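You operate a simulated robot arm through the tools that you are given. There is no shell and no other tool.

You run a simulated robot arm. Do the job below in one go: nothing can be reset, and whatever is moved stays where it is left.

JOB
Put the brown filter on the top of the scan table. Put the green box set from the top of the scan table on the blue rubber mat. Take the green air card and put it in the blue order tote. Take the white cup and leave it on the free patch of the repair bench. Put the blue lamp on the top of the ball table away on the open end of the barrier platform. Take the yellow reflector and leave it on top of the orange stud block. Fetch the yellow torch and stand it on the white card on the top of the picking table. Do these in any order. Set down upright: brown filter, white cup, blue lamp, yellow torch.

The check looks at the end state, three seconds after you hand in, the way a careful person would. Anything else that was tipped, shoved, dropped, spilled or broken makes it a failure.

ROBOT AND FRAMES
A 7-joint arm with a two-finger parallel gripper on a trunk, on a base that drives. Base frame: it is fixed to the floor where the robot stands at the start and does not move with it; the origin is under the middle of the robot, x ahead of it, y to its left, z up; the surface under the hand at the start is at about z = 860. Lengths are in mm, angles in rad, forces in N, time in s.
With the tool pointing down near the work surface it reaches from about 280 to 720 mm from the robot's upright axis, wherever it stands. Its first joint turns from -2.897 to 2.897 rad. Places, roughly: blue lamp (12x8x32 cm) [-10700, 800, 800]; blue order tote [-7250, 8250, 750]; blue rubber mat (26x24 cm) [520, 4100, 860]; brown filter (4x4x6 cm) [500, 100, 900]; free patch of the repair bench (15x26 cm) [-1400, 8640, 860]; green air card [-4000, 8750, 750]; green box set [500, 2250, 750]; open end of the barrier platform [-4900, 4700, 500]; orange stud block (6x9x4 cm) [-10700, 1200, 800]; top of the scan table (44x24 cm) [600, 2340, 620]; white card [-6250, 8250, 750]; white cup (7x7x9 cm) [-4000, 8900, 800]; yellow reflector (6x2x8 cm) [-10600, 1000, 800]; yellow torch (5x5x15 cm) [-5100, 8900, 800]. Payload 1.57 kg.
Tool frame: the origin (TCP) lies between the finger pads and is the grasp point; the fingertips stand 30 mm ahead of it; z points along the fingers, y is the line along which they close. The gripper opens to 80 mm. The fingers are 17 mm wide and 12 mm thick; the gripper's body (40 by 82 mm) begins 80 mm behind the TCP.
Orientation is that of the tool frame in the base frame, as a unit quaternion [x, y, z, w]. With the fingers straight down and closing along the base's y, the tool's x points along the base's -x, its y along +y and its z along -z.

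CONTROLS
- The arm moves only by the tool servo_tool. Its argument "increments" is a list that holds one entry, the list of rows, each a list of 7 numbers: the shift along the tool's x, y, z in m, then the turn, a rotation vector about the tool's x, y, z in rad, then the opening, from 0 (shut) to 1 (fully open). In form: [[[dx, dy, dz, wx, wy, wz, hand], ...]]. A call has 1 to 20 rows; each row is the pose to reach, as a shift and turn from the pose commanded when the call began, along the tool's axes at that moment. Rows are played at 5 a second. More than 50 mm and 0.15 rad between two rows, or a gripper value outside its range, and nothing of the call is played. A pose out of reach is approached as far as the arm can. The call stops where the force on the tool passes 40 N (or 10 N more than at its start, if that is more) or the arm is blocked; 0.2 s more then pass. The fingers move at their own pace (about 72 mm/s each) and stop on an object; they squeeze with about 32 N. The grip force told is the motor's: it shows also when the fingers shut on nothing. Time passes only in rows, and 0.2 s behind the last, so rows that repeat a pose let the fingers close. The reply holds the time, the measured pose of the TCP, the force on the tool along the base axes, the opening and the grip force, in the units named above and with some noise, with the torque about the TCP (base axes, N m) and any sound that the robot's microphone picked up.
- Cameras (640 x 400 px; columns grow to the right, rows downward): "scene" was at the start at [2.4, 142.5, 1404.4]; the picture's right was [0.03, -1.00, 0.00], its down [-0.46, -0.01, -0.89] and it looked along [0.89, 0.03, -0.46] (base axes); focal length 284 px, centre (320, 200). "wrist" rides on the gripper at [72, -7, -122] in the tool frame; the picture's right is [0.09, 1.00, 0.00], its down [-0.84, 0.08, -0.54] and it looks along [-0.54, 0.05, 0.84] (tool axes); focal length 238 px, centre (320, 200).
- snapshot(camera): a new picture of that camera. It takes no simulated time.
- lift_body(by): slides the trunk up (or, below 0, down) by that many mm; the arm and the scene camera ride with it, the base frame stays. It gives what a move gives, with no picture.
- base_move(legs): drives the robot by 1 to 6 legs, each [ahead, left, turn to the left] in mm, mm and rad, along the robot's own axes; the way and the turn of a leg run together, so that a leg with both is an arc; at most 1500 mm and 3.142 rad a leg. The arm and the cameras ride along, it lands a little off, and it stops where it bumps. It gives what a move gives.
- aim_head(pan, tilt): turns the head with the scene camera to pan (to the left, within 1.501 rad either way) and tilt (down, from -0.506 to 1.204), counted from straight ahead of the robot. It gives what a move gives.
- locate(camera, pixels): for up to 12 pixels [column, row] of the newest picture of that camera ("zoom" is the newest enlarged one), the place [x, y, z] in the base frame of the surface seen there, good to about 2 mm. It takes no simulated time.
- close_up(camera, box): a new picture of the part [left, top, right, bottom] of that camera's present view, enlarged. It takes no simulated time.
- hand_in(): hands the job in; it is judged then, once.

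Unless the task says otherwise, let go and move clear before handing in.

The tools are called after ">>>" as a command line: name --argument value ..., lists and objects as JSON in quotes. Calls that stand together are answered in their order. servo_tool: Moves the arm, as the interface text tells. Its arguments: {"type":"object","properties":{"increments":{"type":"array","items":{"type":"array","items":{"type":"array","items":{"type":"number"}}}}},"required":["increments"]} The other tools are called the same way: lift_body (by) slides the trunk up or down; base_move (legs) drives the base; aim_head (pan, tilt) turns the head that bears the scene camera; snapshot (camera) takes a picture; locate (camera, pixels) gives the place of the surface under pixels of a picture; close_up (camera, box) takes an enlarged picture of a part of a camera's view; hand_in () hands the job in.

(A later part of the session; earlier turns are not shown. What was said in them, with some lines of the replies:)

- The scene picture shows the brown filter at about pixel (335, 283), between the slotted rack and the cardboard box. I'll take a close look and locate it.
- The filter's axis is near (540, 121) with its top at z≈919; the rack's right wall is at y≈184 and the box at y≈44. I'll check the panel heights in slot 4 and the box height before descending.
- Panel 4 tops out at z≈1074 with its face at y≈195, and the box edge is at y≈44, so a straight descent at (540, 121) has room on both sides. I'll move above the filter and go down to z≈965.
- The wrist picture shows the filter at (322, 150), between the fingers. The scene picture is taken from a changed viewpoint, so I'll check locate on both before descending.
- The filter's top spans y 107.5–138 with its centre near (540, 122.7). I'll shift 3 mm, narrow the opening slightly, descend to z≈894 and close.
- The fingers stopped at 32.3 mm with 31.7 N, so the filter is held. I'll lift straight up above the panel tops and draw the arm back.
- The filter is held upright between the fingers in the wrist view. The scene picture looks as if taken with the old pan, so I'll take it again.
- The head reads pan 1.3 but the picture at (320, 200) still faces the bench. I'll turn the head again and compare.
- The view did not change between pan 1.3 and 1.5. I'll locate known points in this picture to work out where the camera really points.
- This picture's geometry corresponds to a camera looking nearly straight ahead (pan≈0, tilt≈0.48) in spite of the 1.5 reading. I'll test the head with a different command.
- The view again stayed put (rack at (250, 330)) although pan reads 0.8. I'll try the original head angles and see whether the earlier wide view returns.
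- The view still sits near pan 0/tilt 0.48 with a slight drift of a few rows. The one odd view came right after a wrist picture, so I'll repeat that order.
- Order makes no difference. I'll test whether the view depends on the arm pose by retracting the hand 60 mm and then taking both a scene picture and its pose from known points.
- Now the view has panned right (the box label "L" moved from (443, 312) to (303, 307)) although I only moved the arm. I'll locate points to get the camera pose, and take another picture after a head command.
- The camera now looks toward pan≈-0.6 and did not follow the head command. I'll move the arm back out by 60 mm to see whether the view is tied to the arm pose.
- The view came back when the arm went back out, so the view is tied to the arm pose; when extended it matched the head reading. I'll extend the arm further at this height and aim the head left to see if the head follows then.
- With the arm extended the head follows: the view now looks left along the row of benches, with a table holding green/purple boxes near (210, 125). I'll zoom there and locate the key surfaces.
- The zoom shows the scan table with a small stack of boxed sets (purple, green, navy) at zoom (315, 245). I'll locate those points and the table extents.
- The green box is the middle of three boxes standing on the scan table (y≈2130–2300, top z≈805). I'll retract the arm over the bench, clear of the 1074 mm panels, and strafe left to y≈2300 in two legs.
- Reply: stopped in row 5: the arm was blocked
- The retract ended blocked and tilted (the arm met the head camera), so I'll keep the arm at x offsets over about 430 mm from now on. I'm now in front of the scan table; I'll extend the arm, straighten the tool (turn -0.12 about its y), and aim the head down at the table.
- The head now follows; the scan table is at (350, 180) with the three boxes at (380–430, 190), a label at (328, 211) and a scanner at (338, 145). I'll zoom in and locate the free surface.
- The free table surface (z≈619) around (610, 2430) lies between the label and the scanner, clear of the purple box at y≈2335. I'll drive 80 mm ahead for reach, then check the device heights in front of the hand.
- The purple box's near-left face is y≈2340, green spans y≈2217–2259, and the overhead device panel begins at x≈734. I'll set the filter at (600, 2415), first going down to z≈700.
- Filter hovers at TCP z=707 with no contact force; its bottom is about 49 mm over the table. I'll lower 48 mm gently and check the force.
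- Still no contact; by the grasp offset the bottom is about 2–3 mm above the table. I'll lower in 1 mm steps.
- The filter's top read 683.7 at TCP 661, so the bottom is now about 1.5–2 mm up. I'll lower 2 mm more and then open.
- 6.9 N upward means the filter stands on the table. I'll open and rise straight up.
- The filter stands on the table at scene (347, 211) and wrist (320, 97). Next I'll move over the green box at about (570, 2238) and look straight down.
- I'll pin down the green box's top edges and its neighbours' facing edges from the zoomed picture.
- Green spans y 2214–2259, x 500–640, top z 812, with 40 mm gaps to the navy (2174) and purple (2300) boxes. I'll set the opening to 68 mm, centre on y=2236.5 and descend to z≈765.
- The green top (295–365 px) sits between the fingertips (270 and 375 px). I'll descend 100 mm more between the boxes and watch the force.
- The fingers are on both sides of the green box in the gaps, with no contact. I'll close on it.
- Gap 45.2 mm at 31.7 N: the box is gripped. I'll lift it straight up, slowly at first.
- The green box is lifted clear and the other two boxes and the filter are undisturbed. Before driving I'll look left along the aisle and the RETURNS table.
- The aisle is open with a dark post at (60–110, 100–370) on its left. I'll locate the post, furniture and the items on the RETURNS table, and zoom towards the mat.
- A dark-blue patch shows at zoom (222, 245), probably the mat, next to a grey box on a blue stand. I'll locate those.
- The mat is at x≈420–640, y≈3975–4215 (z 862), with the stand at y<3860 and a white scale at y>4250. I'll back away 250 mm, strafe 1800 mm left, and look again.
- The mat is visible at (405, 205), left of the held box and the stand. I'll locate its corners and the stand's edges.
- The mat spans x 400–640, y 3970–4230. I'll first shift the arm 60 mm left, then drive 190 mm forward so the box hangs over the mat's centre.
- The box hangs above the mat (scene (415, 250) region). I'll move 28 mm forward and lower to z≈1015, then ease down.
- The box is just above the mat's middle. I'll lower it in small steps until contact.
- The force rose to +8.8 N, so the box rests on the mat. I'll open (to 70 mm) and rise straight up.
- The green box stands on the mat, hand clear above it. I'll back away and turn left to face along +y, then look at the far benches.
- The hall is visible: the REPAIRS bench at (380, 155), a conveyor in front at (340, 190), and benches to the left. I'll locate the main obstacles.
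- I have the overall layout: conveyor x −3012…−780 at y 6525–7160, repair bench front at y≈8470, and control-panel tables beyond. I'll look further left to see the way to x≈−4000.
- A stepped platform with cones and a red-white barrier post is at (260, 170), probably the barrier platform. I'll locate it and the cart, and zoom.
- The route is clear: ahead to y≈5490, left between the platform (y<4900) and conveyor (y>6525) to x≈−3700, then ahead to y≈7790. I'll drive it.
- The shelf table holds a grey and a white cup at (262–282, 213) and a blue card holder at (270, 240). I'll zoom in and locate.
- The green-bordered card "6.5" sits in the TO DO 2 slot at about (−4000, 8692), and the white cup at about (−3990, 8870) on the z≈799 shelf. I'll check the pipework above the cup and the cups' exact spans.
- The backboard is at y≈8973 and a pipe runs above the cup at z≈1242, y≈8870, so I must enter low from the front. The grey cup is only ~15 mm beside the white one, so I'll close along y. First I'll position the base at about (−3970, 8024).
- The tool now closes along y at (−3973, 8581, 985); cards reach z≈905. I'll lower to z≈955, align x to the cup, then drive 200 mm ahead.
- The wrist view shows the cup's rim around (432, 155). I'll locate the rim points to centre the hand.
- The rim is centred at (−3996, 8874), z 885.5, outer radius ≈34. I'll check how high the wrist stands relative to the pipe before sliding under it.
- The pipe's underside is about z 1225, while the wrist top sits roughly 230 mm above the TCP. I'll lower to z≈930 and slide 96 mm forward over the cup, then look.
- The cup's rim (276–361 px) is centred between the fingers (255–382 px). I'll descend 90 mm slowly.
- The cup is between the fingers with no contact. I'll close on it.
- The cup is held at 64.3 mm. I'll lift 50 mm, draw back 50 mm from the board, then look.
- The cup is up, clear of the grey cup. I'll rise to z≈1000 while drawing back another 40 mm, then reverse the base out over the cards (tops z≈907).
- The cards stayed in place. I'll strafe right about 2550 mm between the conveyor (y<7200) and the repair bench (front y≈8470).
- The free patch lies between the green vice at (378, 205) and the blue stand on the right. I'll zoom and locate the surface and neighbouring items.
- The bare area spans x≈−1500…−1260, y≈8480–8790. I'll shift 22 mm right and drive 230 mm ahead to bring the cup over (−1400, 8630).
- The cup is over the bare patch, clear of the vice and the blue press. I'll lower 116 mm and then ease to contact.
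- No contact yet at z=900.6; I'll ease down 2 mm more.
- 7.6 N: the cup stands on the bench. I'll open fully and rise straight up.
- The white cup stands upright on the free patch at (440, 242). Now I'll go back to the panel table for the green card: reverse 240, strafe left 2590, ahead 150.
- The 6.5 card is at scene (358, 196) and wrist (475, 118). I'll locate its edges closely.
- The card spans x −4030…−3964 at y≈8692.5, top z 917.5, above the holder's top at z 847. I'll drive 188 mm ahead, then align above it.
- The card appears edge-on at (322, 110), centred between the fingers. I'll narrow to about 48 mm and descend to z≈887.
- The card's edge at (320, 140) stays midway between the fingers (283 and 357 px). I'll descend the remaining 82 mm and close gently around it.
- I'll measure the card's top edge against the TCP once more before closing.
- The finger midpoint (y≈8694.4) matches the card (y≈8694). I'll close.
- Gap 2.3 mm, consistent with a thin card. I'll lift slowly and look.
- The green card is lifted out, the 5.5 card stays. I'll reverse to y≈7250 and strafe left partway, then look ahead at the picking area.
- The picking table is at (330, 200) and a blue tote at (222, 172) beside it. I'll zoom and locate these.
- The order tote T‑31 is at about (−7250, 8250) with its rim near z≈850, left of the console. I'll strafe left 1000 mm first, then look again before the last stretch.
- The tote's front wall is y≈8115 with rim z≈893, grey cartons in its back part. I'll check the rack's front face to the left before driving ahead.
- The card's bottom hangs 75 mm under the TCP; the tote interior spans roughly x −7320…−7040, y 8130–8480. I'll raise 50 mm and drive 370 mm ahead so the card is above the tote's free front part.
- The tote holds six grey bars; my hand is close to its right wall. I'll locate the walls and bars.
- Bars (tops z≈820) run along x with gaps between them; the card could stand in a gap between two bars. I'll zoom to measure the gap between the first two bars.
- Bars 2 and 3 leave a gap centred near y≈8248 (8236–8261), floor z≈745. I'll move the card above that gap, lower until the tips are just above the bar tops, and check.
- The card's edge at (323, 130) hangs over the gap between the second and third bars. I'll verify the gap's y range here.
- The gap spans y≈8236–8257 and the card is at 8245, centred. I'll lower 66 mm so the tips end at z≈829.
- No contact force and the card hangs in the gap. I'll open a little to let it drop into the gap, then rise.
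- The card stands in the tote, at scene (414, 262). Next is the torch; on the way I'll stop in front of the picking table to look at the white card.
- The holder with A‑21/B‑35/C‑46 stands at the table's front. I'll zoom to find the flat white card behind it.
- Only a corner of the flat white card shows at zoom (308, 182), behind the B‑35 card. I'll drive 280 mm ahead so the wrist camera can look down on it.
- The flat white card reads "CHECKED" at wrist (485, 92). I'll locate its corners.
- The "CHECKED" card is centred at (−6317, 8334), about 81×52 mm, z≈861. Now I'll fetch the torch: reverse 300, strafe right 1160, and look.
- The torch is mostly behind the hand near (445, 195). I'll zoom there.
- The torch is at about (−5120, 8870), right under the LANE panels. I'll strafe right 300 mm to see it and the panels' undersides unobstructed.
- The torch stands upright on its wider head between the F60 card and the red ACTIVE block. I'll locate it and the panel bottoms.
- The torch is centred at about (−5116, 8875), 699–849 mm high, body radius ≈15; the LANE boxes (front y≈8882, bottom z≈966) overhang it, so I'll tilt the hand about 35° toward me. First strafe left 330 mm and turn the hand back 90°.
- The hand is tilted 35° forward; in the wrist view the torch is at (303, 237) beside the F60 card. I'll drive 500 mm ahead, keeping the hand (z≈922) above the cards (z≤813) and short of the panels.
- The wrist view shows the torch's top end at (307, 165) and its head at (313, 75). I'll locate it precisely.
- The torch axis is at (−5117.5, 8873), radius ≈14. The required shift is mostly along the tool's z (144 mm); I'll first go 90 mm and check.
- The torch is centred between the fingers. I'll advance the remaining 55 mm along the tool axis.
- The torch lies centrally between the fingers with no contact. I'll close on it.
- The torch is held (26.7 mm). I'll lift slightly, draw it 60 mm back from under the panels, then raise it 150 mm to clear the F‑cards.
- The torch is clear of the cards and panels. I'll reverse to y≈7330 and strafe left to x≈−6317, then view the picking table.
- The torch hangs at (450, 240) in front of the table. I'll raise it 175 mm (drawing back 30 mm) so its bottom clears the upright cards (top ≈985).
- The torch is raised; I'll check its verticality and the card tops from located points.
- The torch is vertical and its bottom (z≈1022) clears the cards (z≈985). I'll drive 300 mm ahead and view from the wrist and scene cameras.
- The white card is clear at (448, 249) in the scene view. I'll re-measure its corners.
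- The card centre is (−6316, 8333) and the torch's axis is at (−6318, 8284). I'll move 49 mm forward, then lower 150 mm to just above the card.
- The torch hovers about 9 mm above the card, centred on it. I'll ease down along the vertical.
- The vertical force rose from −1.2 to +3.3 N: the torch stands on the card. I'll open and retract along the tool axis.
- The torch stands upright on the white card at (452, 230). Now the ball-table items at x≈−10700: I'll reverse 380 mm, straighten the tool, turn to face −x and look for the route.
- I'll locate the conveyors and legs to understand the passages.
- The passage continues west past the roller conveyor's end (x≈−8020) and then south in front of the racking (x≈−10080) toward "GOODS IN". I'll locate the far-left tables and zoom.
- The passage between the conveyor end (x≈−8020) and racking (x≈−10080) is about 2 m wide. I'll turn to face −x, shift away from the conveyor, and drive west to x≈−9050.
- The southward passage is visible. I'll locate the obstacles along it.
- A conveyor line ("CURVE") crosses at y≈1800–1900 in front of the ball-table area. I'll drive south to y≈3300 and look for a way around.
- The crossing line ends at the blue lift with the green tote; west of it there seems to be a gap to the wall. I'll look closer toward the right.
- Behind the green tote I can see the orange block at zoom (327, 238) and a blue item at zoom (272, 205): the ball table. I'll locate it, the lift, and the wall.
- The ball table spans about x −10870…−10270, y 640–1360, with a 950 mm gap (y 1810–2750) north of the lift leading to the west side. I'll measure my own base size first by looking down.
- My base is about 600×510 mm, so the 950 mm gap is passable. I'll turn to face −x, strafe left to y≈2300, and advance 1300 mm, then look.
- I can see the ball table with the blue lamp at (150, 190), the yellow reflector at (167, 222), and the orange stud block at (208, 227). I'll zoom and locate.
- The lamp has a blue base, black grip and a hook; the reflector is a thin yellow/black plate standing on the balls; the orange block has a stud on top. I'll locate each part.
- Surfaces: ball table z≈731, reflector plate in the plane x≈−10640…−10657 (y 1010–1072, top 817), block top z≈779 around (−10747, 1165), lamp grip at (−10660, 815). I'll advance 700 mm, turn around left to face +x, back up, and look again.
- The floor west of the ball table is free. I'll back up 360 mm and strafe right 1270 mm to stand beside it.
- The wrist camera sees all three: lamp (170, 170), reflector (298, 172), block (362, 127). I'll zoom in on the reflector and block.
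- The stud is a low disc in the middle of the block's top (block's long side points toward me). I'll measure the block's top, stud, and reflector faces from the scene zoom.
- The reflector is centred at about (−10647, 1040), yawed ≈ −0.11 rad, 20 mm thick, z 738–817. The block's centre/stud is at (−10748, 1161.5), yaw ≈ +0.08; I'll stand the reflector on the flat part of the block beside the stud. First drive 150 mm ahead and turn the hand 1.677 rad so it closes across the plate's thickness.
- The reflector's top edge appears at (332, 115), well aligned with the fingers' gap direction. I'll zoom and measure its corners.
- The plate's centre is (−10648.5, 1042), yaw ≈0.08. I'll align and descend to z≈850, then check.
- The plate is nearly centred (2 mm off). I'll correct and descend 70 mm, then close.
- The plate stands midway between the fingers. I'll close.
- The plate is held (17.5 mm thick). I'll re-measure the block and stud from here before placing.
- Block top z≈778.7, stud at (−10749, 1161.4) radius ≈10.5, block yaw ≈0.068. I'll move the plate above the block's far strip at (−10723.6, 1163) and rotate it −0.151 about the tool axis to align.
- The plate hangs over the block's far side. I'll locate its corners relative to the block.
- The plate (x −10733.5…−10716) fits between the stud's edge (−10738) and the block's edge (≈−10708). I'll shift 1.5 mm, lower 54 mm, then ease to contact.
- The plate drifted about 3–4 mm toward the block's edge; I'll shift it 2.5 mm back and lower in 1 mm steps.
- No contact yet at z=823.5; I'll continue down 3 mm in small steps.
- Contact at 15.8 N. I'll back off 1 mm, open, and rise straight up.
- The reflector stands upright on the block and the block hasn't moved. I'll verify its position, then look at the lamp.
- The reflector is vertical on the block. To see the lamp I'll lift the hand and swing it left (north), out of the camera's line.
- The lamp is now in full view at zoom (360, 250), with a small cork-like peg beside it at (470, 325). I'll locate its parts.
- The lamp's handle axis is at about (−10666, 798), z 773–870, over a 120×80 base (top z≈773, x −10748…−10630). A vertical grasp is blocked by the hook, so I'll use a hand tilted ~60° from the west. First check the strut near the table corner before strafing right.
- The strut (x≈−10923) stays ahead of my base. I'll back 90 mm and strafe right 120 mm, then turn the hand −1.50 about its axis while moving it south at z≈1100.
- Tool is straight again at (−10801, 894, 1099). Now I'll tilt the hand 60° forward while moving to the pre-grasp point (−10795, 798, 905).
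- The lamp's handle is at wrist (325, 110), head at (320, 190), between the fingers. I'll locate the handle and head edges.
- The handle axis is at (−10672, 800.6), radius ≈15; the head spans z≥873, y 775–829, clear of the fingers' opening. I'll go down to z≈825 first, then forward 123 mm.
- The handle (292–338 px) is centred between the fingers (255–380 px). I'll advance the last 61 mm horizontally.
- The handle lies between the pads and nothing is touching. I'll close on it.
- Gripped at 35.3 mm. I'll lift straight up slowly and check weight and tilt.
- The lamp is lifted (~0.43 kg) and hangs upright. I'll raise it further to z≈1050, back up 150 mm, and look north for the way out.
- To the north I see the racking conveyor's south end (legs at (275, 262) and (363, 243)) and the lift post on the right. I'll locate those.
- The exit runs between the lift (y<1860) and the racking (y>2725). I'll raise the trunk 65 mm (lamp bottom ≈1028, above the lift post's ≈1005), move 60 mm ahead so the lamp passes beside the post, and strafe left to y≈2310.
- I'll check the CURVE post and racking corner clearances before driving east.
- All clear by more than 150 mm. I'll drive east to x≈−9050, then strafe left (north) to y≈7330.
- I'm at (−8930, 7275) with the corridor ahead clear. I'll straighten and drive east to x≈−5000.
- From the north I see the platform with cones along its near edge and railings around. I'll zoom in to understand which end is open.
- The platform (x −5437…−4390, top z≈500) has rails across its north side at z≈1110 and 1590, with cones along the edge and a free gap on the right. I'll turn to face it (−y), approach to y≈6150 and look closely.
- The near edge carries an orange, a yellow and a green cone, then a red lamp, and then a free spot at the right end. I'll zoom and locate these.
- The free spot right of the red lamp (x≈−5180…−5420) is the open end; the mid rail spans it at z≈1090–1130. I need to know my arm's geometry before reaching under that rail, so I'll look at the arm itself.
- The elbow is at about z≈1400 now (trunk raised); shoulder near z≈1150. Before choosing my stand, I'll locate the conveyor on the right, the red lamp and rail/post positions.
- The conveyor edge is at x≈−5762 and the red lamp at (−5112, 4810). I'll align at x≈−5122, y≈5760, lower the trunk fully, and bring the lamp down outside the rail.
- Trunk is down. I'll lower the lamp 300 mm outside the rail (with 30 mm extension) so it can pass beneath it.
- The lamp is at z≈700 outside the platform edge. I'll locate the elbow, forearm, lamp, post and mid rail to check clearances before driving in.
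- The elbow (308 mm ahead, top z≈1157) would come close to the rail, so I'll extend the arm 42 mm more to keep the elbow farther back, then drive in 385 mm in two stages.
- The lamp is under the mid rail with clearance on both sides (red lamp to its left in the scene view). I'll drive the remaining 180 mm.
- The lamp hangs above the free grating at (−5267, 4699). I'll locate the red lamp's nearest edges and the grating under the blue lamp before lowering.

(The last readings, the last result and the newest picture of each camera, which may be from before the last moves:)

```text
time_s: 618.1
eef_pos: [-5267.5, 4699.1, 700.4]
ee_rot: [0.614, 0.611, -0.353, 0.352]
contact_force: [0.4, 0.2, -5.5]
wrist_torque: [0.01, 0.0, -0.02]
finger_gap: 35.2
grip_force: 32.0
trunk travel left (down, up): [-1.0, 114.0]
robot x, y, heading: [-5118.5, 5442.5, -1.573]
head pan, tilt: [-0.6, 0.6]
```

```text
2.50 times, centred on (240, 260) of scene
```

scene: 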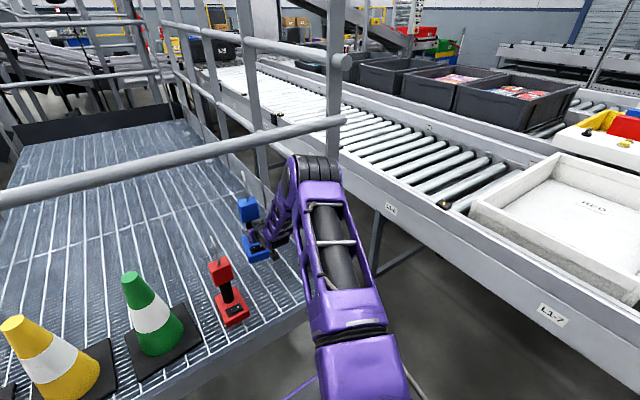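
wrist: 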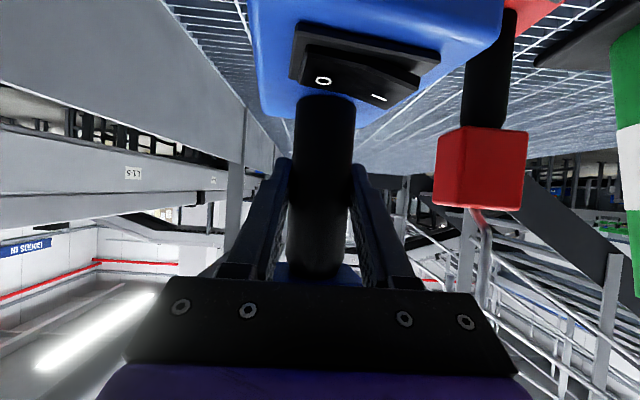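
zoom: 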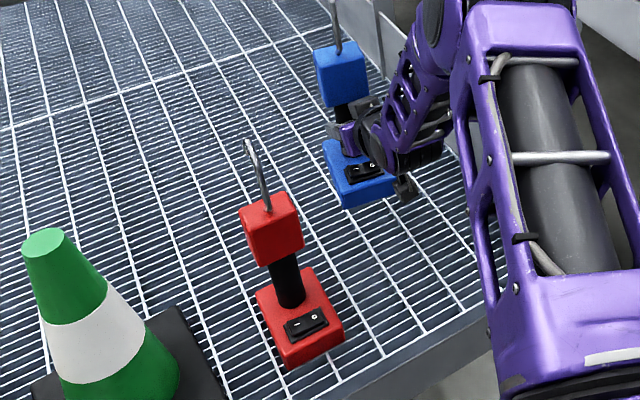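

I'll locate the red lamp's base corners in this zoom.

>>> locate --camera "zoom" --pixels '[[260, 293], [322, 273], [341, 322], [292, 362], [338, 335], [300, 340], [328, 155], [388, 180], [347, 202], [345, 60], [340, 20], [405, 190]]'

```text
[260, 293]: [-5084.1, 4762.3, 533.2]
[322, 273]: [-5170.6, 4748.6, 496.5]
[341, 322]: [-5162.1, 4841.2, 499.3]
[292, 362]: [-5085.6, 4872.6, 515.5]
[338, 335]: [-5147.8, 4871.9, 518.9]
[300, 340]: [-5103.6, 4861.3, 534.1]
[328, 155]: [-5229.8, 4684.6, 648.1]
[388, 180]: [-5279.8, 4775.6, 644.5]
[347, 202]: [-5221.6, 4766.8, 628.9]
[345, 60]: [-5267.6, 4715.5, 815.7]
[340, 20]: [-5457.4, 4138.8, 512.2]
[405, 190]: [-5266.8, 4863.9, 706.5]
```

The red lamp's base ends at x≈−5150; I'll shift the blue lamp 25 mm toward the centre (base edge ≈−5197) and lower it 98 mm.

>>> servo_tool --increments '[[[0.0217, 0.008, 0.0125, 0, 0, 0, 0], [0.0433, 0.016, 0.025, 0, 0, 0, 0], [0.065, 0.025, 0.0375, 0, 0, 0, 0], [0.0849, 0.025, 0.049, 0, 0, 0, 0], [0.0849, 0.025, 0.049, 0, 0, 0, 0]]]'

>>> snapshot --camera "scene"

>>> close_up --camera "scene" --box '[180, 160, 320, 330]'

```text
time_s: 619.3
eef_pos: [-5243.2, 4699.2, 600.9]
ee_rot: [0.615, 0.611, -0.353, 0.352]
contact_force: [0.5, -0.5, -4.4]
wrist_torque: [-0.02, -0.02, 0.0]
finger_gap: 35.4
grip_force: 31.9
trunk travel left (down, up): [-1.0, 114.0]
robot x, y, heading: [-5119.3, 5441.3, -1.573]
head pan, tilt: [-0.6, 0.6]
```

```text
taken
```

scene: 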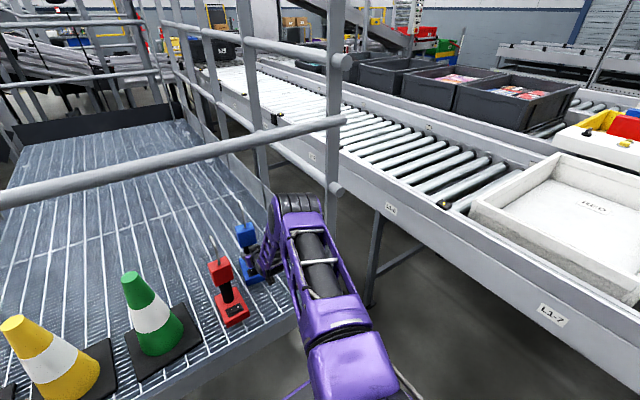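

```text
2.35 times, centred on (250, 245) of scene
```

zoom: 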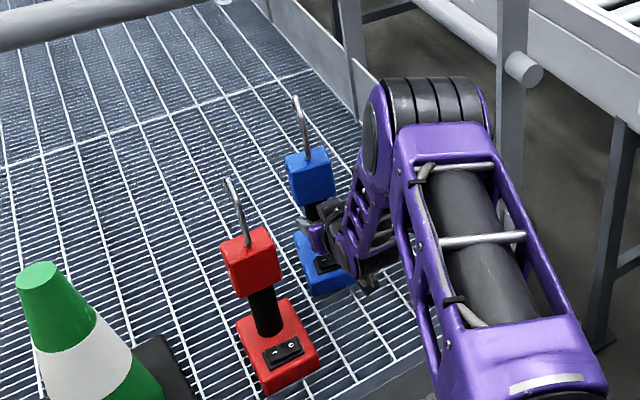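

Bottom is about 14 mm above the grating. I'll ease down in small steps.

>>> servo_tool --increments '[[[0.0026, 0, 0.0015, 0, 0, 0, 0], [0.0052, 0, 0.003, 0, 0, 0, 0], [0.0078, 0, 0.0045, 0, 0, 0, 0], [0.0095, 0, 0.0055, 0, 0, 0, 0], [0.0095, 0, 0.0055, 0, 0, 0, 0]]]'

```text
time_s: 620.5
eef_pos: [-5242.1, 4698.5, 590.2]
ee_rot: [0.615, 0.611, -0.353, 0.352]
contact_force: [0.3, 0.0, -4.3]
wrist_torque: [-0.08, 0.02, 0.0]
finger_gap: 35.4
grip_force: 31.8
trunk travel left (down, up): [-1.0, 114.0]
robot x, y, heading: [-5120.9, 5442.7, -1.579]
head pan, tilt: [-0.6, 0.6]
```

>>> servo_tool --increments '[[[0.0009, 0, 0.0005, 0, 0, 0, 0], [0.0017, 0, 0.001, 0, 0, 0, 0], [0.0026, 0, 0.0015, 0, 0, 0, 0], [0.0026, 0, 0.0015, 0, 0, 0, 0]]]'

```text
time_s: 621.5
eef_pos: [-5241.6, 4698.4, 587.0]
ee_rot: [0.614, 0.612, -0.353, 0.352]
contact_force: [1.2, -0.4, -3.9]
wrist_torque: [-0.04, 0.0, -0.03]
finger_gap: 35.2
grip_force: 31.8
trunk travel left (down, up): [-1.0, 114.0]
robot x, y, heading: [-5123.8, 5441.5, -1.572]
head pan, tilt: [-0.6, 0.6]
```

>>> servo_tool --increments '[[[0.0009, 0, 0.0005, 0, 0, 0, 0], [0.0017, 0, 0.001, 0, 0, 0, 0], [0.0017, 0, 0.001, 0, 0, 0, 0]]]'

>>> close_up --camera "scene" --box '[200, 200, 300, 330]'

```text
time_s: 622.3
eef_pos: [-5241.6, 4698.2, 586.4]
ee_rot: [0.614, 0.612, -0.353, 0.352]
contact_force: [0.6, 2.2, -1.2]
wrist_torque: [0.36, 0.03, -0.04]
finger_gap: 35.3
grip_force: 32.1
trunk travel left (down, up): [-1.0, 114.0]
robot x, y, heading: [-5123.3, 5442.7, -1.575]
head pan, tilt: [-0.6, 0.6]
```

```text
3.08 times, centred on (250, 265) of scene
```

zoom: 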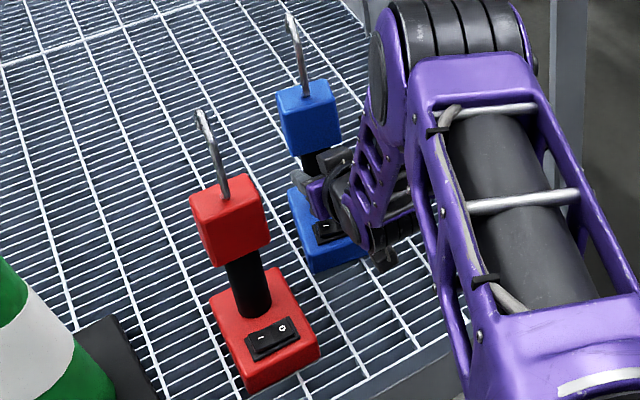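

Contact is beginning (force −3.9→−1.2 N, torque 0.36 N·m). I'll lower 1.5 mm more in fine steps.

>>> servo_tool --increments '[[[0.0004, 0, 0.00025, 0, 0, 0, 0], [0.0009, 0, 0.0005, 0, 0, 0, 0], [0.0013, 0, 0.00075, 0, 0, 0, 0], [0.0013, 0, 0.00075, 0, 0, 0, 0]]]'

```text
time_s: 623.3
eef_pos: [-5242.6, 4697.8, 584.7]
ee_rot: [0.613, 0.611, -0.354, 0.354]
contact_force: [2.7, 2.1, 7.6]
wrist_torque: [0.68, 0.04, 0.02]
finger_gap: 35.6
grip_force: 32.0
trunk travel left (down, up): [-1.0, 114.0]
robot x, y, heading: [-5118.6, 5445.3, -1.573]
head pan, tilt: [-0.6, 0.6]
```

The lamp now rests on the grating (net ≈11 N). I'll open the fingers fully and withdraw horizontally 130 mm.

>>> servo_tool --increments '[[[0, 0, 0, 0, 0, 0, 0.55], [0, 0, 0, 0, 0, 0, 0.8], [0, 0, 0, 0, 0, 0, 1], [0, 0, 0, 0, 0, 0, 1], [0, 0, 0, 0, 0, 0, 1]]]'

>>> snapshot --camera "wrist"

>>> close_up --camera "scene" --box '[200, 200, 300, 330]'

```text
time_s: 624.5
eef_pos: [-5241.6, 4700.5, 584.5]
ee_rot: [0.614, 0.612, -0.353, 0.353]
contact_force: [-0.5, -0.1, 0.0]
wrist_torque: [-0.03, 0.03, 0.0]
finger_gap: 80.0
grip_force: 0.0
trunk travel left (down, up): [-1.0, 114.0]
robot x, y, heading: [-5120.8, 5443.9, -1.577]
head pan, tilt: [-0.6, 0.6]
```

```text
taken
```

wrist: 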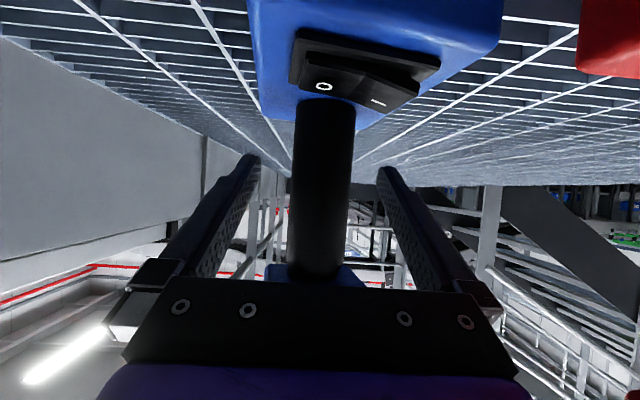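

```text
3.08 times, centred on (250, 265) of scene
```

zoom: 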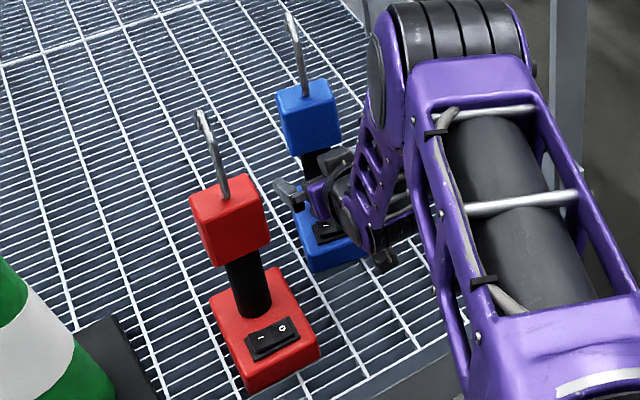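

The fingers are open and the lamp stands by itself. I'll withdraw horizontally 140 mm.

>>> servo_tool --increments '[[[0.01, 0, -0.0173, 0, 0, 0, 1], [0.025, 0, -0.0433, 0, 0, 0, 1], [0.04, 0, -0.0693, 0, 0, 0, 1], [0.055, 0, -0.0953, 0, 0, 0, 1], [0.07, 0, -0.1212, 0, 0, 0, 1], [0.07, 0, -0.1212, 0, 0, 0, 1]]]'

>>> snapshot --camera "wrist"

>>> snapshot --camera "scene"

```text
time_s: 625.9
eef_pos: [-5242.6, 4837.9, 585.6]
ee_rot: [0.614, 0.612, -0.353, 0.353]
contact_force: [-0.6, 0.2, -0.1]
wrist_torque: [-0.04, 0.03, 0.02]
finger_gap: 79.8
grip_force: 0.0
trunk travel left (down, up): [-1.0, 114.0]
robot x, y, heading: [-5117.0, 5443.7, -1.571]
head pan, tilt: [-0.6, 0.6]
```

```text
taken
```

wrist: 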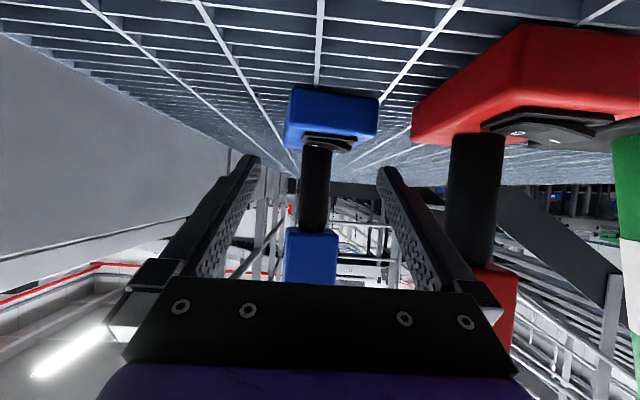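

```text
taken
```

scene: 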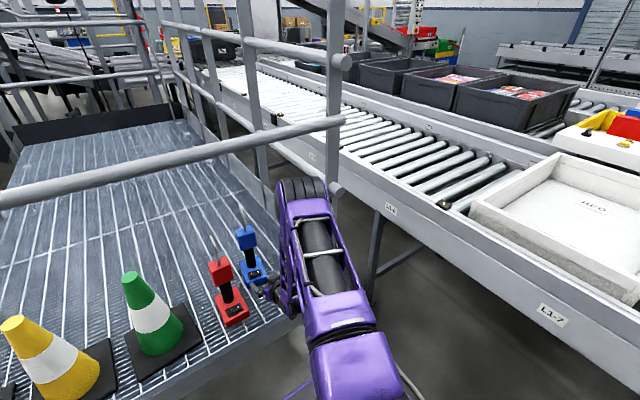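

The blue lamp stands free, with the hand withdrawn beside the red lamp. I'll reverse the base straight back 350 mm and inspect the result.

>>> base_move --legs '[[-350, 0, 0]]'

>>> aim_head --pan -0.25 --tilt 0.6

>>> snapshot --camera "scene"

>>> close_up --camera "scene" --box '[180, 110, 400, 290]'

```text
time_s: 628.2
eef_pos: [-5238.9, 5190.9, 585.2]
ee_rot: [0.613, 0.613, -0.353, 0.353]
contact_force: [0.6, -0.3, 0.3]
wrist_torque: [0.01, -0.01, 0.02]
finger_gap: 80.3
grip_force: 0.1
trunk travel left (down, up): [-1.0, 114.0]
robot x, y, heading: [-5119.4, 5795.1, -1.567]
head pan, tilt: [-0.6, 0.6]
```

```text
time_s: 629.0
eef_pos: [-5238.5, 5190.0, 586.0]
ee_rot: [0.612, 0.613, -0.352, 0.354]
contact_force: [0.0, 0.5, -0.7]
wrist_torque: [-0.02, 0.01, 0.04]
finger_gap: 79.8
grip_force: 0.1
trunk travel left (down, up): [-1.0, 114.0]
robot x, y, heading: [-5121.5, 5794.9, -1.567]
head pan, tilt: [-0.25, 0.6]
```

```text
taken
```

scene: 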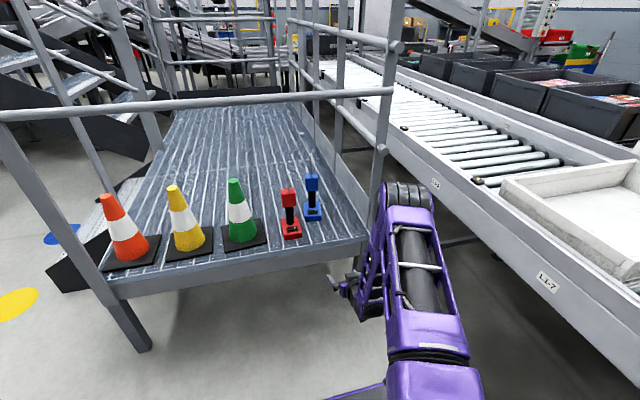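

```text
2.22 times, centred on (290, 200) of scene
```

zoom: 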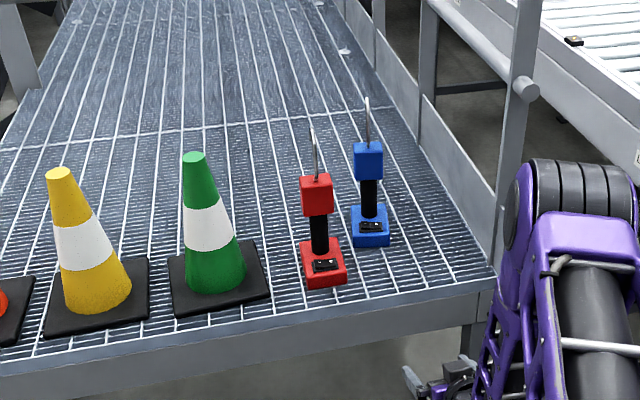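

The blue lamp stands upright on the open part of the platform at zoom (370, 220), beside the undisturbed red lamp and cones. The gripper is open and clear, and my last views of the other six items showed each one in place, so I'm handing in.

>>> hand_in

```text
The job is handed in.
```

I finished all seven placements and handed the job in. The result has not come back yet. The last view I had of each item showed it where it should be.

| Item | Where it is now |
|---|---|
| Brown filter | Upright on the top of the scan table |
| Green box set | Standing on the blue rubber mat |
| Green air card | In the blue order tote, standing in the gap between two grey bars |
| White cup | Upright on the free patch of the repair bench |
| Blue lamp | Upright at the north end of the barrier platform, beside the red lamp |
| Yellow reflector | Standing on the flat part of the orange stud block, beside the stud |
| Yellow torch | Upright on the white "CHECKED" card on the picking table |

- **Lamp position:** I took "the open end" to mean the free space at the right end of the row of cones. The lamp stands at about x = −5240, roughly 340 mm from the centre given in the job. The cones and the rail kept me from placing it closer.
- **Arm contact:** Early on, retracting the arm pressed it against the robot's own camera head once. It was still holding the filter, and nothing else was touched.

I saw nothing else tipped, moved or dropped, and no drive stopped on a bump.
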